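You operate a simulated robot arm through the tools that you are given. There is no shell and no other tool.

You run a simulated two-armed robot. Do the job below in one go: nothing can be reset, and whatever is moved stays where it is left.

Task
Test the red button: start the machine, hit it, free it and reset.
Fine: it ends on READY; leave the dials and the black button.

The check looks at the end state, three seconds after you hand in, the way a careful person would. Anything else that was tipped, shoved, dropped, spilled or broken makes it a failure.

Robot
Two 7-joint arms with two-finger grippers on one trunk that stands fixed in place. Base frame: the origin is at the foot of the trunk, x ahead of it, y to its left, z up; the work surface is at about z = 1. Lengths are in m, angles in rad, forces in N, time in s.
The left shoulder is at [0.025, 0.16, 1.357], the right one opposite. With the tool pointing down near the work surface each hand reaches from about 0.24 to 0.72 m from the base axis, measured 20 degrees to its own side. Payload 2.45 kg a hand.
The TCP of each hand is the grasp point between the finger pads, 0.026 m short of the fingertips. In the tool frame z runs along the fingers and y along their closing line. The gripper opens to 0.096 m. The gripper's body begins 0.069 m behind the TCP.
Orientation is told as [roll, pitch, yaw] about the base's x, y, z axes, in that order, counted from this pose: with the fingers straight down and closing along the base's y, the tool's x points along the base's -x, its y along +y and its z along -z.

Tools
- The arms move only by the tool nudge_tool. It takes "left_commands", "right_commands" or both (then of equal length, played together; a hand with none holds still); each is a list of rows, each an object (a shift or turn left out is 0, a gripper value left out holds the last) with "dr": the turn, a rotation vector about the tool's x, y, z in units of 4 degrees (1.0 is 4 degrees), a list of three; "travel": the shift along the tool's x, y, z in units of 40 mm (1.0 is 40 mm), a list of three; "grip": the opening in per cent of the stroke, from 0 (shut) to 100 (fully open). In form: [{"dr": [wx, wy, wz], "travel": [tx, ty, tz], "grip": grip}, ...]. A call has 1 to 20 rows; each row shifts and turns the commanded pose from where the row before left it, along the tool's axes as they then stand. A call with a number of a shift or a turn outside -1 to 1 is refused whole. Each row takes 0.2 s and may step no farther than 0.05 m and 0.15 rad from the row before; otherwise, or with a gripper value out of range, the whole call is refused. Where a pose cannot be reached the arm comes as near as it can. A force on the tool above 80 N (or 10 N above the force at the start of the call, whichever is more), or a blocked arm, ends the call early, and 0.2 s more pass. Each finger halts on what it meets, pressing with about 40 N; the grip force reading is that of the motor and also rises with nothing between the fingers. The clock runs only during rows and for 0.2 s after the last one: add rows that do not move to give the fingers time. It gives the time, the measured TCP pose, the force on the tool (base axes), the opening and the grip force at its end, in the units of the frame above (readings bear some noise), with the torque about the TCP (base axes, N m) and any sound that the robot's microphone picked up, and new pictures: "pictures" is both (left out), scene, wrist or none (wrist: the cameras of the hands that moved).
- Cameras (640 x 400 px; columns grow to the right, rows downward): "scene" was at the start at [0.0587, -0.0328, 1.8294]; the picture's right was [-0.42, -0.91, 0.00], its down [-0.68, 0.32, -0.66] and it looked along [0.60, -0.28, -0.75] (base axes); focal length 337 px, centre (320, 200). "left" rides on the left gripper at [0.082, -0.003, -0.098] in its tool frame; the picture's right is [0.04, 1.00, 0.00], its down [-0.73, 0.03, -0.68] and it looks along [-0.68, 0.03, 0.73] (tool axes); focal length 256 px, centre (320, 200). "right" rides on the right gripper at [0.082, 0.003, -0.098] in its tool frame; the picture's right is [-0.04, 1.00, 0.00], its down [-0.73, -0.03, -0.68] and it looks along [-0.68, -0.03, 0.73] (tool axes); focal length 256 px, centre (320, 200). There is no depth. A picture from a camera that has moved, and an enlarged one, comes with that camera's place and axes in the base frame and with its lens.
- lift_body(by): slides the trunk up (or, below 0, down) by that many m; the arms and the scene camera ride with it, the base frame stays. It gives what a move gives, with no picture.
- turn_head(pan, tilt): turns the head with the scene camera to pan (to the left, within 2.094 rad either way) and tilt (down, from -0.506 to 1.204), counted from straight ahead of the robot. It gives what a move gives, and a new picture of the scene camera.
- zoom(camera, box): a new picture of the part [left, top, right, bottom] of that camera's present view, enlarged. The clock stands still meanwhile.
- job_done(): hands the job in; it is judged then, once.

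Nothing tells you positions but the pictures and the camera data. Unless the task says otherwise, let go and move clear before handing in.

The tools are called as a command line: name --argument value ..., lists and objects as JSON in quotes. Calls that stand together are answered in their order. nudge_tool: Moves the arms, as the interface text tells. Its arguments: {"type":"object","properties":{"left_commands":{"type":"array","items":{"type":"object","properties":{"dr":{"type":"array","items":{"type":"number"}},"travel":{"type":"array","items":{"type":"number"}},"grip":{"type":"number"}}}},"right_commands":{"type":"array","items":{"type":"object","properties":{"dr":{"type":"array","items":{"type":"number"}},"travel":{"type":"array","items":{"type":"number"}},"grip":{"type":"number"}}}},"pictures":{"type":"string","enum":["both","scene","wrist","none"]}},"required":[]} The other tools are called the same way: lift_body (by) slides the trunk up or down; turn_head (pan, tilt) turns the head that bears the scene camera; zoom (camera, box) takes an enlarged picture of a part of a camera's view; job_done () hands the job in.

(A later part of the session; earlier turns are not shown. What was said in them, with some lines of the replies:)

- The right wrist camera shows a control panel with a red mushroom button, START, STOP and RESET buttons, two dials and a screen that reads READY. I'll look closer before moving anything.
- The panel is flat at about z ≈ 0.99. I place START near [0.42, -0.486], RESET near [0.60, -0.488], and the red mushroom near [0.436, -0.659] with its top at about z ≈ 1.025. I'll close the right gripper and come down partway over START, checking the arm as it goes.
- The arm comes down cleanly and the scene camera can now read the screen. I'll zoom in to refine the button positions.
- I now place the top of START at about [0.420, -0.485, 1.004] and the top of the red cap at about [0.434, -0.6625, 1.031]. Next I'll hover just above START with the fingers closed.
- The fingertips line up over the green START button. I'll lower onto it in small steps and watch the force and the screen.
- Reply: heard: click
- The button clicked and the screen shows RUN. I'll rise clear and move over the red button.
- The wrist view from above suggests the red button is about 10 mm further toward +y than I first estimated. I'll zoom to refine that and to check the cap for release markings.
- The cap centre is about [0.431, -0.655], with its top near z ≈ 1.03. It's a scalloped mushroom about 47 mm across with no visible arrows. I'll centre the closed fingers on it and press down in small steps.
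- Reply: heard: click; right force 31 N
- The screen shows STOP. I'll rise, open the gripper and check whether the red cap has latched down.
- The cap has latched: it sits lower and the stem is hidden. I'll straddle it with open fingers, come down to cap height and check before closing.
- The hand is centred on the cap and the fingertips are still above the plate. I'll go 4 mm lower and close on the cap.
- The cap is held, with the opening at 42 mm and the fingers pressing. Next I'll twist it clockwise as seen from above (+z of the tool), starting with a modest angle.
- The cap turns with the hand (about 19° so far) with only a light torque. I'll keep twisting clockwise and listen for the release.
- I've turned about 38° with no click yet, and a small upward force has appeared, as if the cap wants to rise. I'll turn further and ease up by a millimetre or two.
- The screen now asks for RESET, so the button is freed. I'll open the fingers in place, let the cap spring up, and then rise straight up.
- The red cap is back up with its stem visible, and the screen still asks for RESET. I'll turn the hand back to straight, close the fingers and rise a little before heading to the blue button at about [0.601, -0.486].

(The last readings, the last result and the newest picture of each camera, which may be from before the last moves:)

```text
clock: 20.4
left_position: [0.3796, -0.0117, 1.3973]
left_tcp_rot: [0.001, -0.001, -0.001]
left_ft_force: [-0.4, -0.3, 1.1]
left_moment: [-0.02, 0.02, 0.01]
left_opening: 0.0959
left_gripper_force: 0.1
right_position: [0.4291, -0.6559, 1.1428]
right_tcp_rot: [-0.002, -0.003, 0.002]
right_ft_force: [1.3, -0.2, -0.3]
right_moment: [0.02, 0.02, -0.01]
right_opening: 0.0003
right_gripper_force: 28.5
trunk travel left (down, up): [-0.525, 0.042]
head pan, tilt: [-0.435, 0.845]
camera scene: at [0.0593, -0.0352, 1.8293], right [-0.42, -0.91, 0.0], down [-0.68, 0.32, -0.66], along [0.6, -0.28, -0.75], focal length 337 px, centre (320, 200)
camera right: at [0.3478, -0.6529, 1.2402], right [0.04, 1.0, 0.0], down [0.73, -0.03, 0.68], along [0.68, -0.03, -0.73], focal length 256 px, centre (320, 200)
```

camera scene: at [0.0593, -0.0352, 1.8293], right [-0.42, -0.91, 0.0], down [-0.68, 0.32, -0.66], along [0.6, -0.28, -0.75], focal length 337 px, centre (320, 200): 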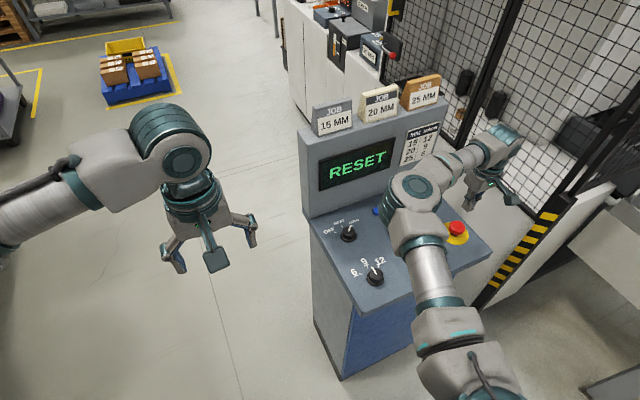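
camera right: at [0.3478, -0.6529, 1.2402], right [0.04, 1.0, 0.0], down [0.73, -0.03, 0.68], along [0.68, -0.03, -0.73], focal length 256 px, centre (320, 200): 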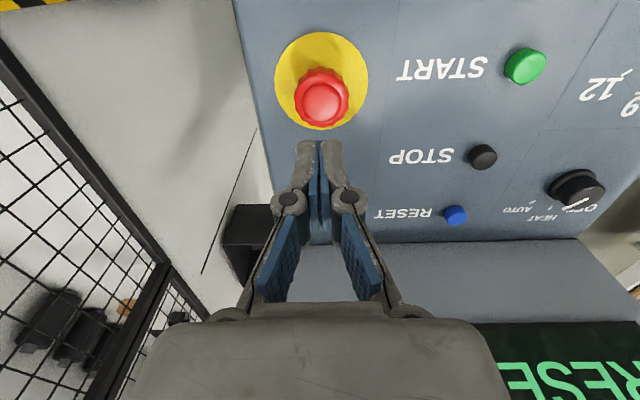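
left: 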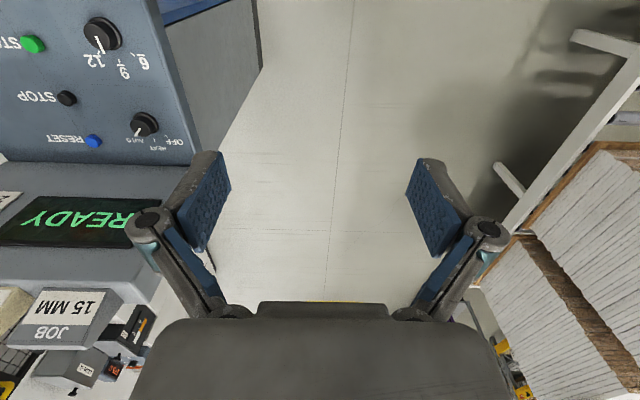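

From here the blue button comes out at about [0.600, -0.485], close to the arm's reach limit and roughly 8 cm from the upright screen board. I'll slide left and tilt the fingers about 15° forward, which keeps the wrist away from the board.

nudge_tool --right_commands '[{"dr": [0, -0.75, 0], "travel": [0, 0.85, 0], "grip": 0}, {"dr": [0, -0.75, 0], "travel": [0, 0.85, 0]}, {"dr": [0, -0.75, 0], "travel": [0, 0.85, 0]}, {"dr": [0, -0.75, 0], "travel": [0, 0.85, 0]}, {"dr": [0, -0.75, 0], "travel": [0, 0.85, 0]}, {"dr": [0, 0, 0]}]'

```text
clock: 21.8
left_position: [0.3803, -0.012, 1.3962]
left_tcp_rot: [0.001, -0.001, 0.0]
left_ft_force: [0.1, 0.3, 0.2]
left_moment: [-0.01, 0.0, 0.04]
left_opening: 0.096
left_gripper_force: 0.0
right_position: [0.4278, -0.4832, 1.1409]
right_tcp_rot: [-0.001, -0.267, 0.001]
right_ft_force: [-0.5, 0.0, 0.0]
right_moment: [0.01, 0.01, 0.02]
right_opening: 0.0
right_gripper_force: 28.4
trunk travel left (down, up): [-0.525, 0.042]
head pan, tilt: [-0.435, 0.845]
camera scene: at [0.0591, -0.0323, 1.8294], right [-0.42, -0.91, 0.0], down [-0.68, 0.31, -0.66], along [0.6, -0.28, -0.75], focal length 337 px, centre (320, 200)
camera right: at [0.324, -0.4803, 1.2152], right [0.04, 1.0, 0.01], down [0.53, -0.03, 0.85], along [0.85, -0.03, -0.53], focal length 256 px, centre (320, 200)
```

scene: 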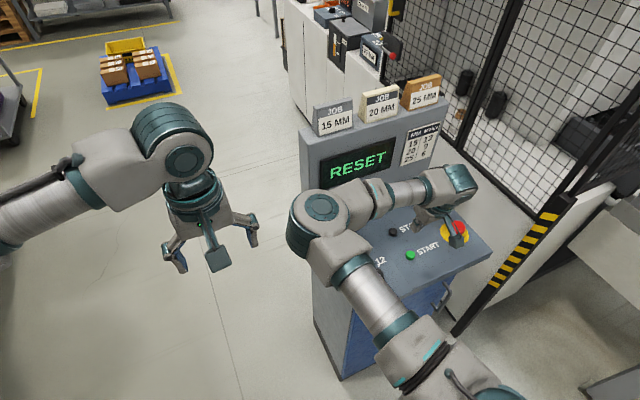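
right: 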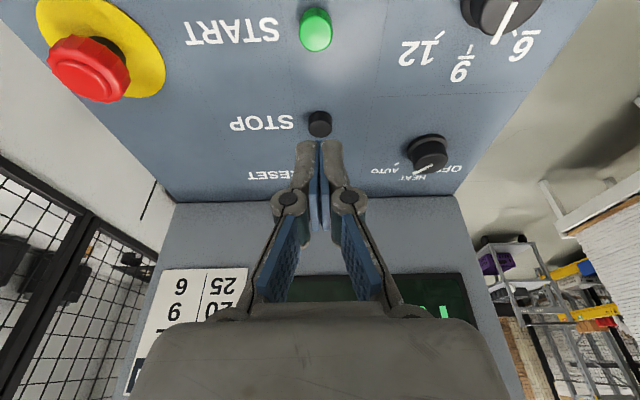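

The pose is as intended and the buttons line up with the fingers. I'll go forward at this height toward RESET.

nudge_tool --right_commands '[{"travel": [-0.844, 0, 0.231], "grip": 0}, {"travel": [-0.844, 0, 0.231]}, {"travel": [-0.844, 0, 0.231]}, {"travel": [-0.844, 0, 0.231]}, {"travel": [0, 0, 0]}]'

```text
clock: 23.0
left_position: [0.38, -0.0116, 1.3968]
left_tcp_rot: [0.001, -0.001, 0.0]
left_ft_force: [-0.8, -0.8, -0.1]
left_moment: [0.01, 0.02, 0.01]
left_opening: 0.0959
left_gripper_force: 0.1
right_position: [0.5681, -0.4891, 1.1446]
right_tcp_rot: [-0.002, -0.266, 0.001]
right_ft_force: [-0.5, -0.4, -0.4]
right_moment: [0.0, 0.01, -0.01]
right_opening: 0.0
right_gripper_force: 28.3
trunk travel left (down, up): [-0.525, 0.042]
head pan, tilt: [-0.435, 0.845]
camera scene: at [0.06, -0.0337, 1.8293], right [-0.42, -0.91, 0.0], down [-0.68, 0.32, -0.66], along [0.6, -0.28, -0.75], focal length 337 px, centre (320, 200)
camera right: at [0.4645, -0.4858, 1.2191], right [0.04, 1.0, 0.01], down [0.53, -0.03, 0.85], along [0.85, -0.03, -0.53], focal length 256 px, centre (320, 200)
```

scene: 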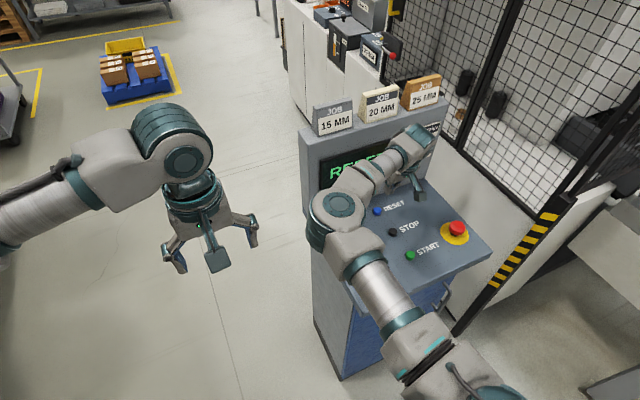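
right: 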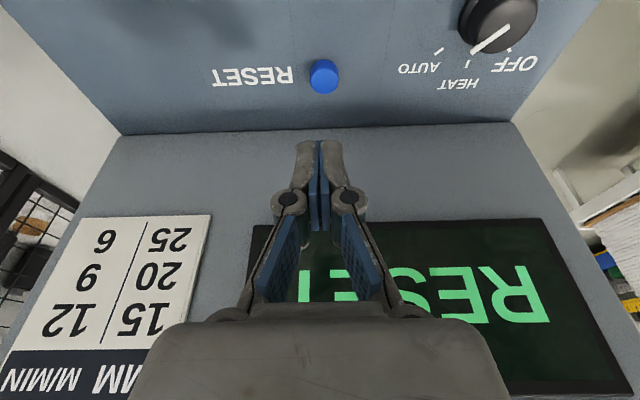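

RESET sits at about [0.600, -0.486] and the wrist is well back from the board. I'll move over the button and stop a few centimetres above it.

nudge_tool --right_commands '[{"travel": [-0.125, 0.025, 0.682], "grip": 0}, {"travel": [-0.125, 0.025, 0.682]}, {"travel": [-0.125, 0.025, 0.682]}, {"travel": [0, 0, 0]}]'

zoom --camera "right" --box '[220, 40, 420, 180]'

zoom --camera "scene" --box '[320, 100, 480, 240]'

```text
clock: 24.0
left_position: [0.3789, -0.0124, 1.3962]
left_tcp_rot: [0.001, -0.002, -0.002]
left_ft_force: [0.7, 0.3, -0.2]
left_moment: [-0.01, -0.01, -0.01]
left_opening: 0.0961
left_gripper_force: 0.0
right_position: [0.6049, -0.4852, 1.0664]
right_tcp_rot: [-0.003, -0.267, 0.002]
right_ft_force: [-0.2, -0.7, -0.1]
right_moment: [-0.02, -0.02, 0.0]
right_opening: 0.0
right_gripper_force: 28.6
trunk travel left (down, up): [-0.525, 0.042]
head pan, tilt: [-0.435, 0.845]
camera scene: at [0.0598, -0.034, 1.8294], right [-0.42, -0.91, 0.0], down [-0.68, 0.32, -0.66], along [0.6, -0.28, -0.75], focal length 337 px, centre (320, 200)
camera right: at [0.5013, -0.4816, 1.1406], right [0.04, 1.0, 0.01], down [0.53, -0.03, 0.85], along [0.85, -0.03, -0.53], focal length 256 px, centre (320, 200)
```

scene: 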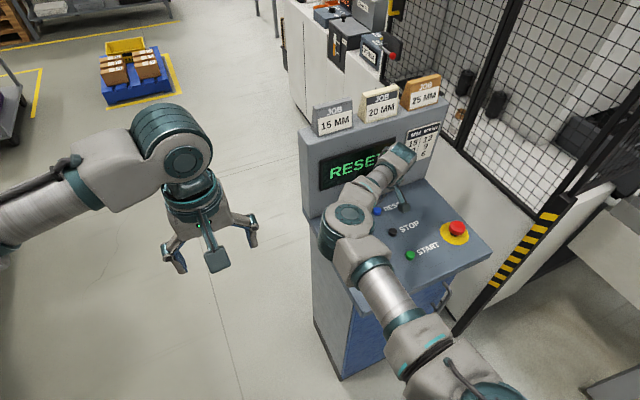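
right: 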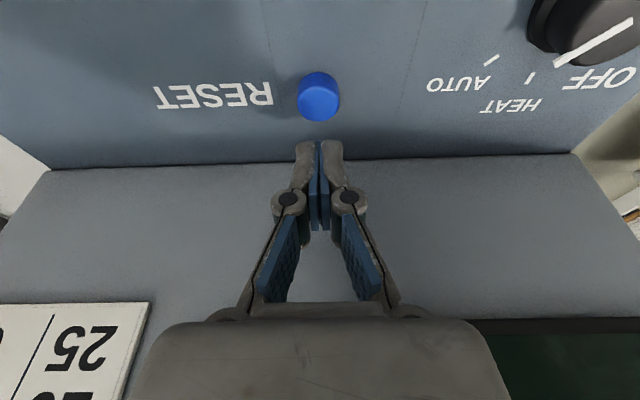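

```text
2.86 times, centred on (320, 110) of right
camera zoom: at [0.5013, -0.4816, 1.1406], right [0.04, 1.0, 0.01], down [0.53, -0.03, 0.85], along [0.85, -0.03, -0.53], focal length 731 px, centre (320, 457)
```

zoom: 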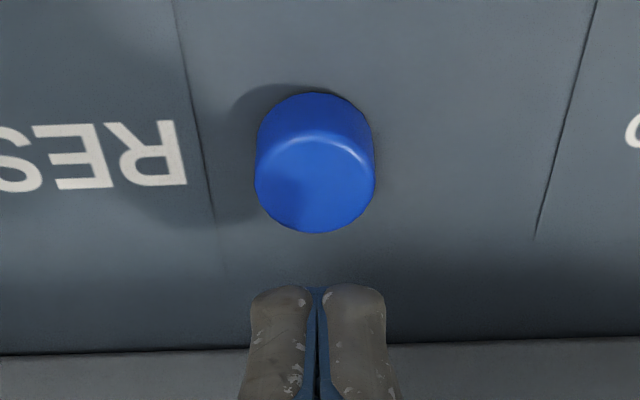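

```text
2.86 times, centred on (400, 170) of scene
camera zoom: at [0.0598, -0.034, 1.8294], right [-0.42, -0.91, 0.0], down [-0.68, 0.32, -0.66], along [0.6, -0.28, -0.75], focal length 962 px, centre (91, 286)
```

zoom: 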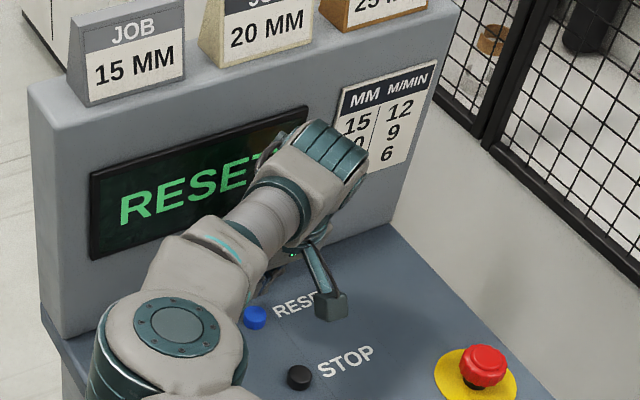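

The closed fingertips line up with the blue button and the wrist has about 10 cm of clearance to the board. I'll press straight down in small steps.

nudge_tool --right_commands '[{"travel": [0.056, 0, 0.35], "grip": 0}, {"travel": [0.056, 0, 0.345]}, {"travel": [0.013, 0, 0.05]}, {"travel": [0.013, 0, 0.05]}, {"travel": [0.013, 0, 0.05]}, {"travel": [0.013, 0, 0.05]}, {"travel": [0, 0, 0]}]'

```text
clock: 25.6
left_position: [0.379, -0.0111, 1.3963]
left_tcp_rot: [0.001, -0.002, 0.001]
left_ft_force: [-0.1, -0.5, 0.4]
left_moment: [-0.02, -0.02, 0.0]
left_opening: 0.0962
left_gripper_force: 0.0
right_position: [0.6096, -0.4827, 1.0332]
right_tcp_rot: [-0.004, -0.27, 0.001]
right_ft_force: [8.4, -6.1, 23.1]
right_moment: [-0.18, -0.15, 0.03]
right_opening: 0.0061
right_gripper_force: 28.2
trunk travel left (down, up): [-0.525, 0.042]
head pan, tilt: [-0.435, 0.845]
heard: click
camera scene: at [0.0571, -0.0314, 1.8297], right [-0.42, -0.91, 0.0], down [-0.68, 0.31, -0.66], along [0.6, -0.28, -0.75], focal length 337 px, centre (320, 200)
camera right: at [0.5049, -0.4794, 1.1061], right [0.04, 1.0, 0.01], down [0.53, -0.03, 0.85], along [0.85, -0.03, -0.53], focal length 256 px, centre (320, 200)
```

scene: 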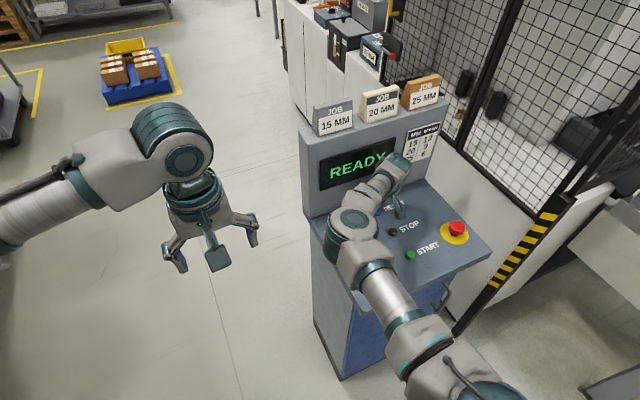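
right: 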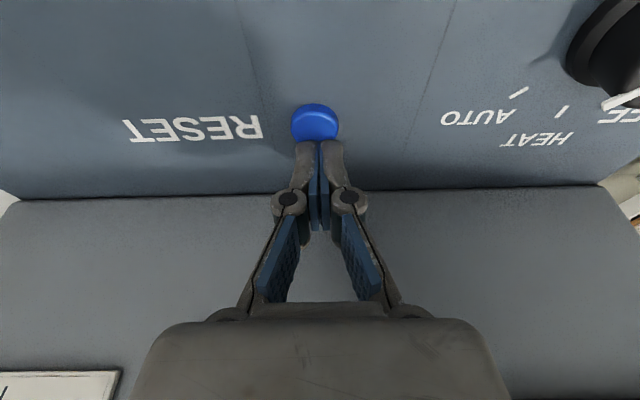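

The button clicked and the screen reads READY. I'll lift straight off, back away from the board and level the hand.

nudge_tool --right_commands '[{"travel": [-0.2, 0, -0.72], "grip": 0}, {"travel": [-0.24, 0, -0.885]}, {"travel": [-0.24, 0, -0.885]}, {"travel": [0.9, 0, -0.25]}, {"travel": [0.9, 0, -0.25]}, {"travel": [0.9, 0, -0.25]}, {"travel": [0.9, 0, -0.25]}, {"travel": [0.9, 0, -0.25]}, {"dr": [0, 0.76, 0], "travel": [0, 0, -0.8]}, {"dr": [0, 0.76, 0], "travel": [0, 0, -0.8]}, {"dr": [0, 0.76, 0], "travel": [0, 0, -0.8]}, {"dr": [0, 0.76, 0], "travel": [0, 0, -0.8]}, {"dr": [0, 0.76, 0], "travel": [0, 0, -0.6]}, {"travel": [0, 0, 0]}]'

zoom --camera "scene" --box '[300, 80, 500, 300]'

zoom --camera "right" --box '[100, 0, 500, 300]'

```text
clock: 28.6
left_position: [0.3785, -0.0125, 1.3956]
left_tcp_rot: [0.002, -0.002, -0.001]
left_ft_force: [-0.5, 0.2, 0.6]
left_moment: [0.01, 0.0, -0.01]
left_opening: 0.0963
left_gripper_force: 0.0
right_position: [0.3973, -0.4865, 1.2838]
right_tcp_rot: [-0.001, 0.002, 0.0]
right_ft_force: [-0.6, -0.1, 0.0]
right_moment: [-0.03, -0.04, 0.03]
right_opening: 0.0002
right_gripper_force: 28.6
trunk travel left (down, up): [-0.525, 0.042]
head pan, tilt: [-0.435, 0.845]
camera scene: at [0.0593, -0.0329, 1.8293], right [-0.42, -0.91, 0.0], down [-0.68, 0.32, -0.66], along [0.6, -0.28, -0.75], focal length 337 px, centre (320, 200)
camera right: at [0.3166, -0.4815, 1.3825], right [0.04, 1.0, 0.0], down [0.73, -0.03, 0.68], along [0.68, -0.03, -0.73], focal length 256 px, centre (320, 200)
```

scene: 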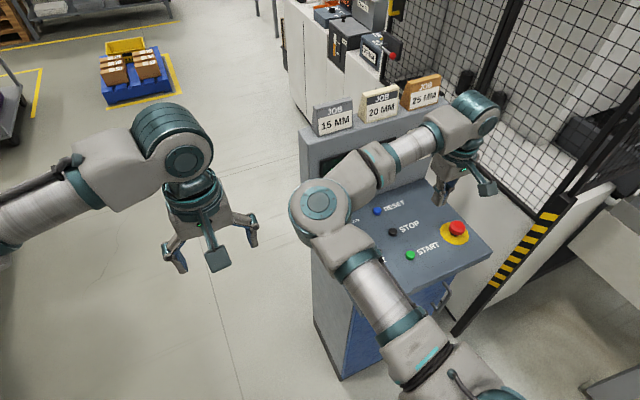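
right: 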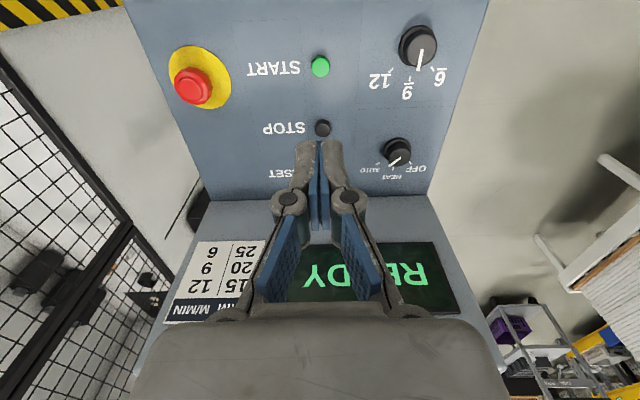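

```text
1.82 times, centred on (400, 190) of scene
camera zoom: at [0.0593, -0.0329, 1.8293], right [-0.42, -0.91, 0.0], down [-0.68, 0.32, -0.66], along [0.6, -0.28, -0.75], focal length 612 px, centre (174, 218)
```

zoom: 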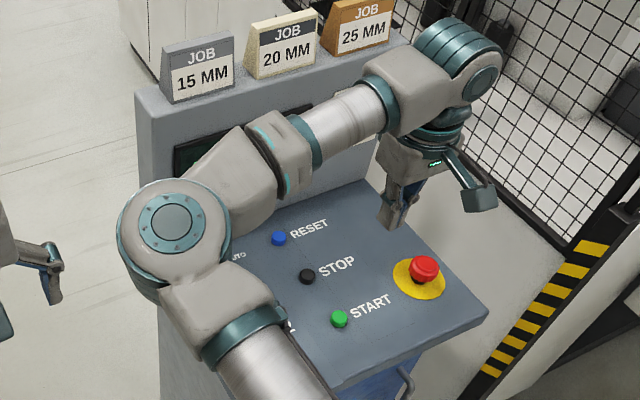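

```text
1.33 times, centred on (300, 150) of right
camera zoom: at [0.3166, -0.4815, 1.3825], right [0.04, 1.0, 0.0], down [0.73, -0.03, 0.68], along [0.68, -0.03, -0.73], focal length 341 px, centre (347, 267)
```

zoom: 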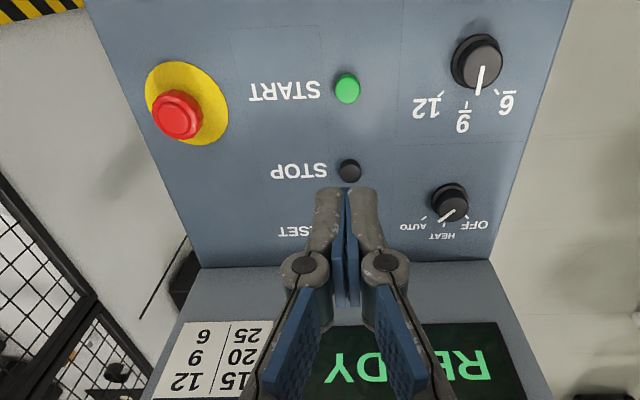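

The screen reads READY, the red button is up, the dials point as they did at the start, the black button was not touched, and the arm is clear of the console. I'm handing in now.

job_done

```text
The job is handed in.
```

The red button test is done: I started the machine, hit the button, freed it and reset, and the screen ended on **READY**.

- **Start:** pressing START switched the screen to RUN.
- **Hit:** pressing the red button stopped the machine. The screen showed STOP and the cap stayed latched down.
- **Free:** I twisted the cap clockwise. The latch let go by about 50°, the screen changed to RESET, and the cap sprang back up once I let go.
- **Reset:** pressing the blue RESET button brought the screen back to READY.

In the last pictures the dials point as they did at the start. I never pressed the black button. The right hand was clear of the console when I handed in, and I saw nothing else moved.
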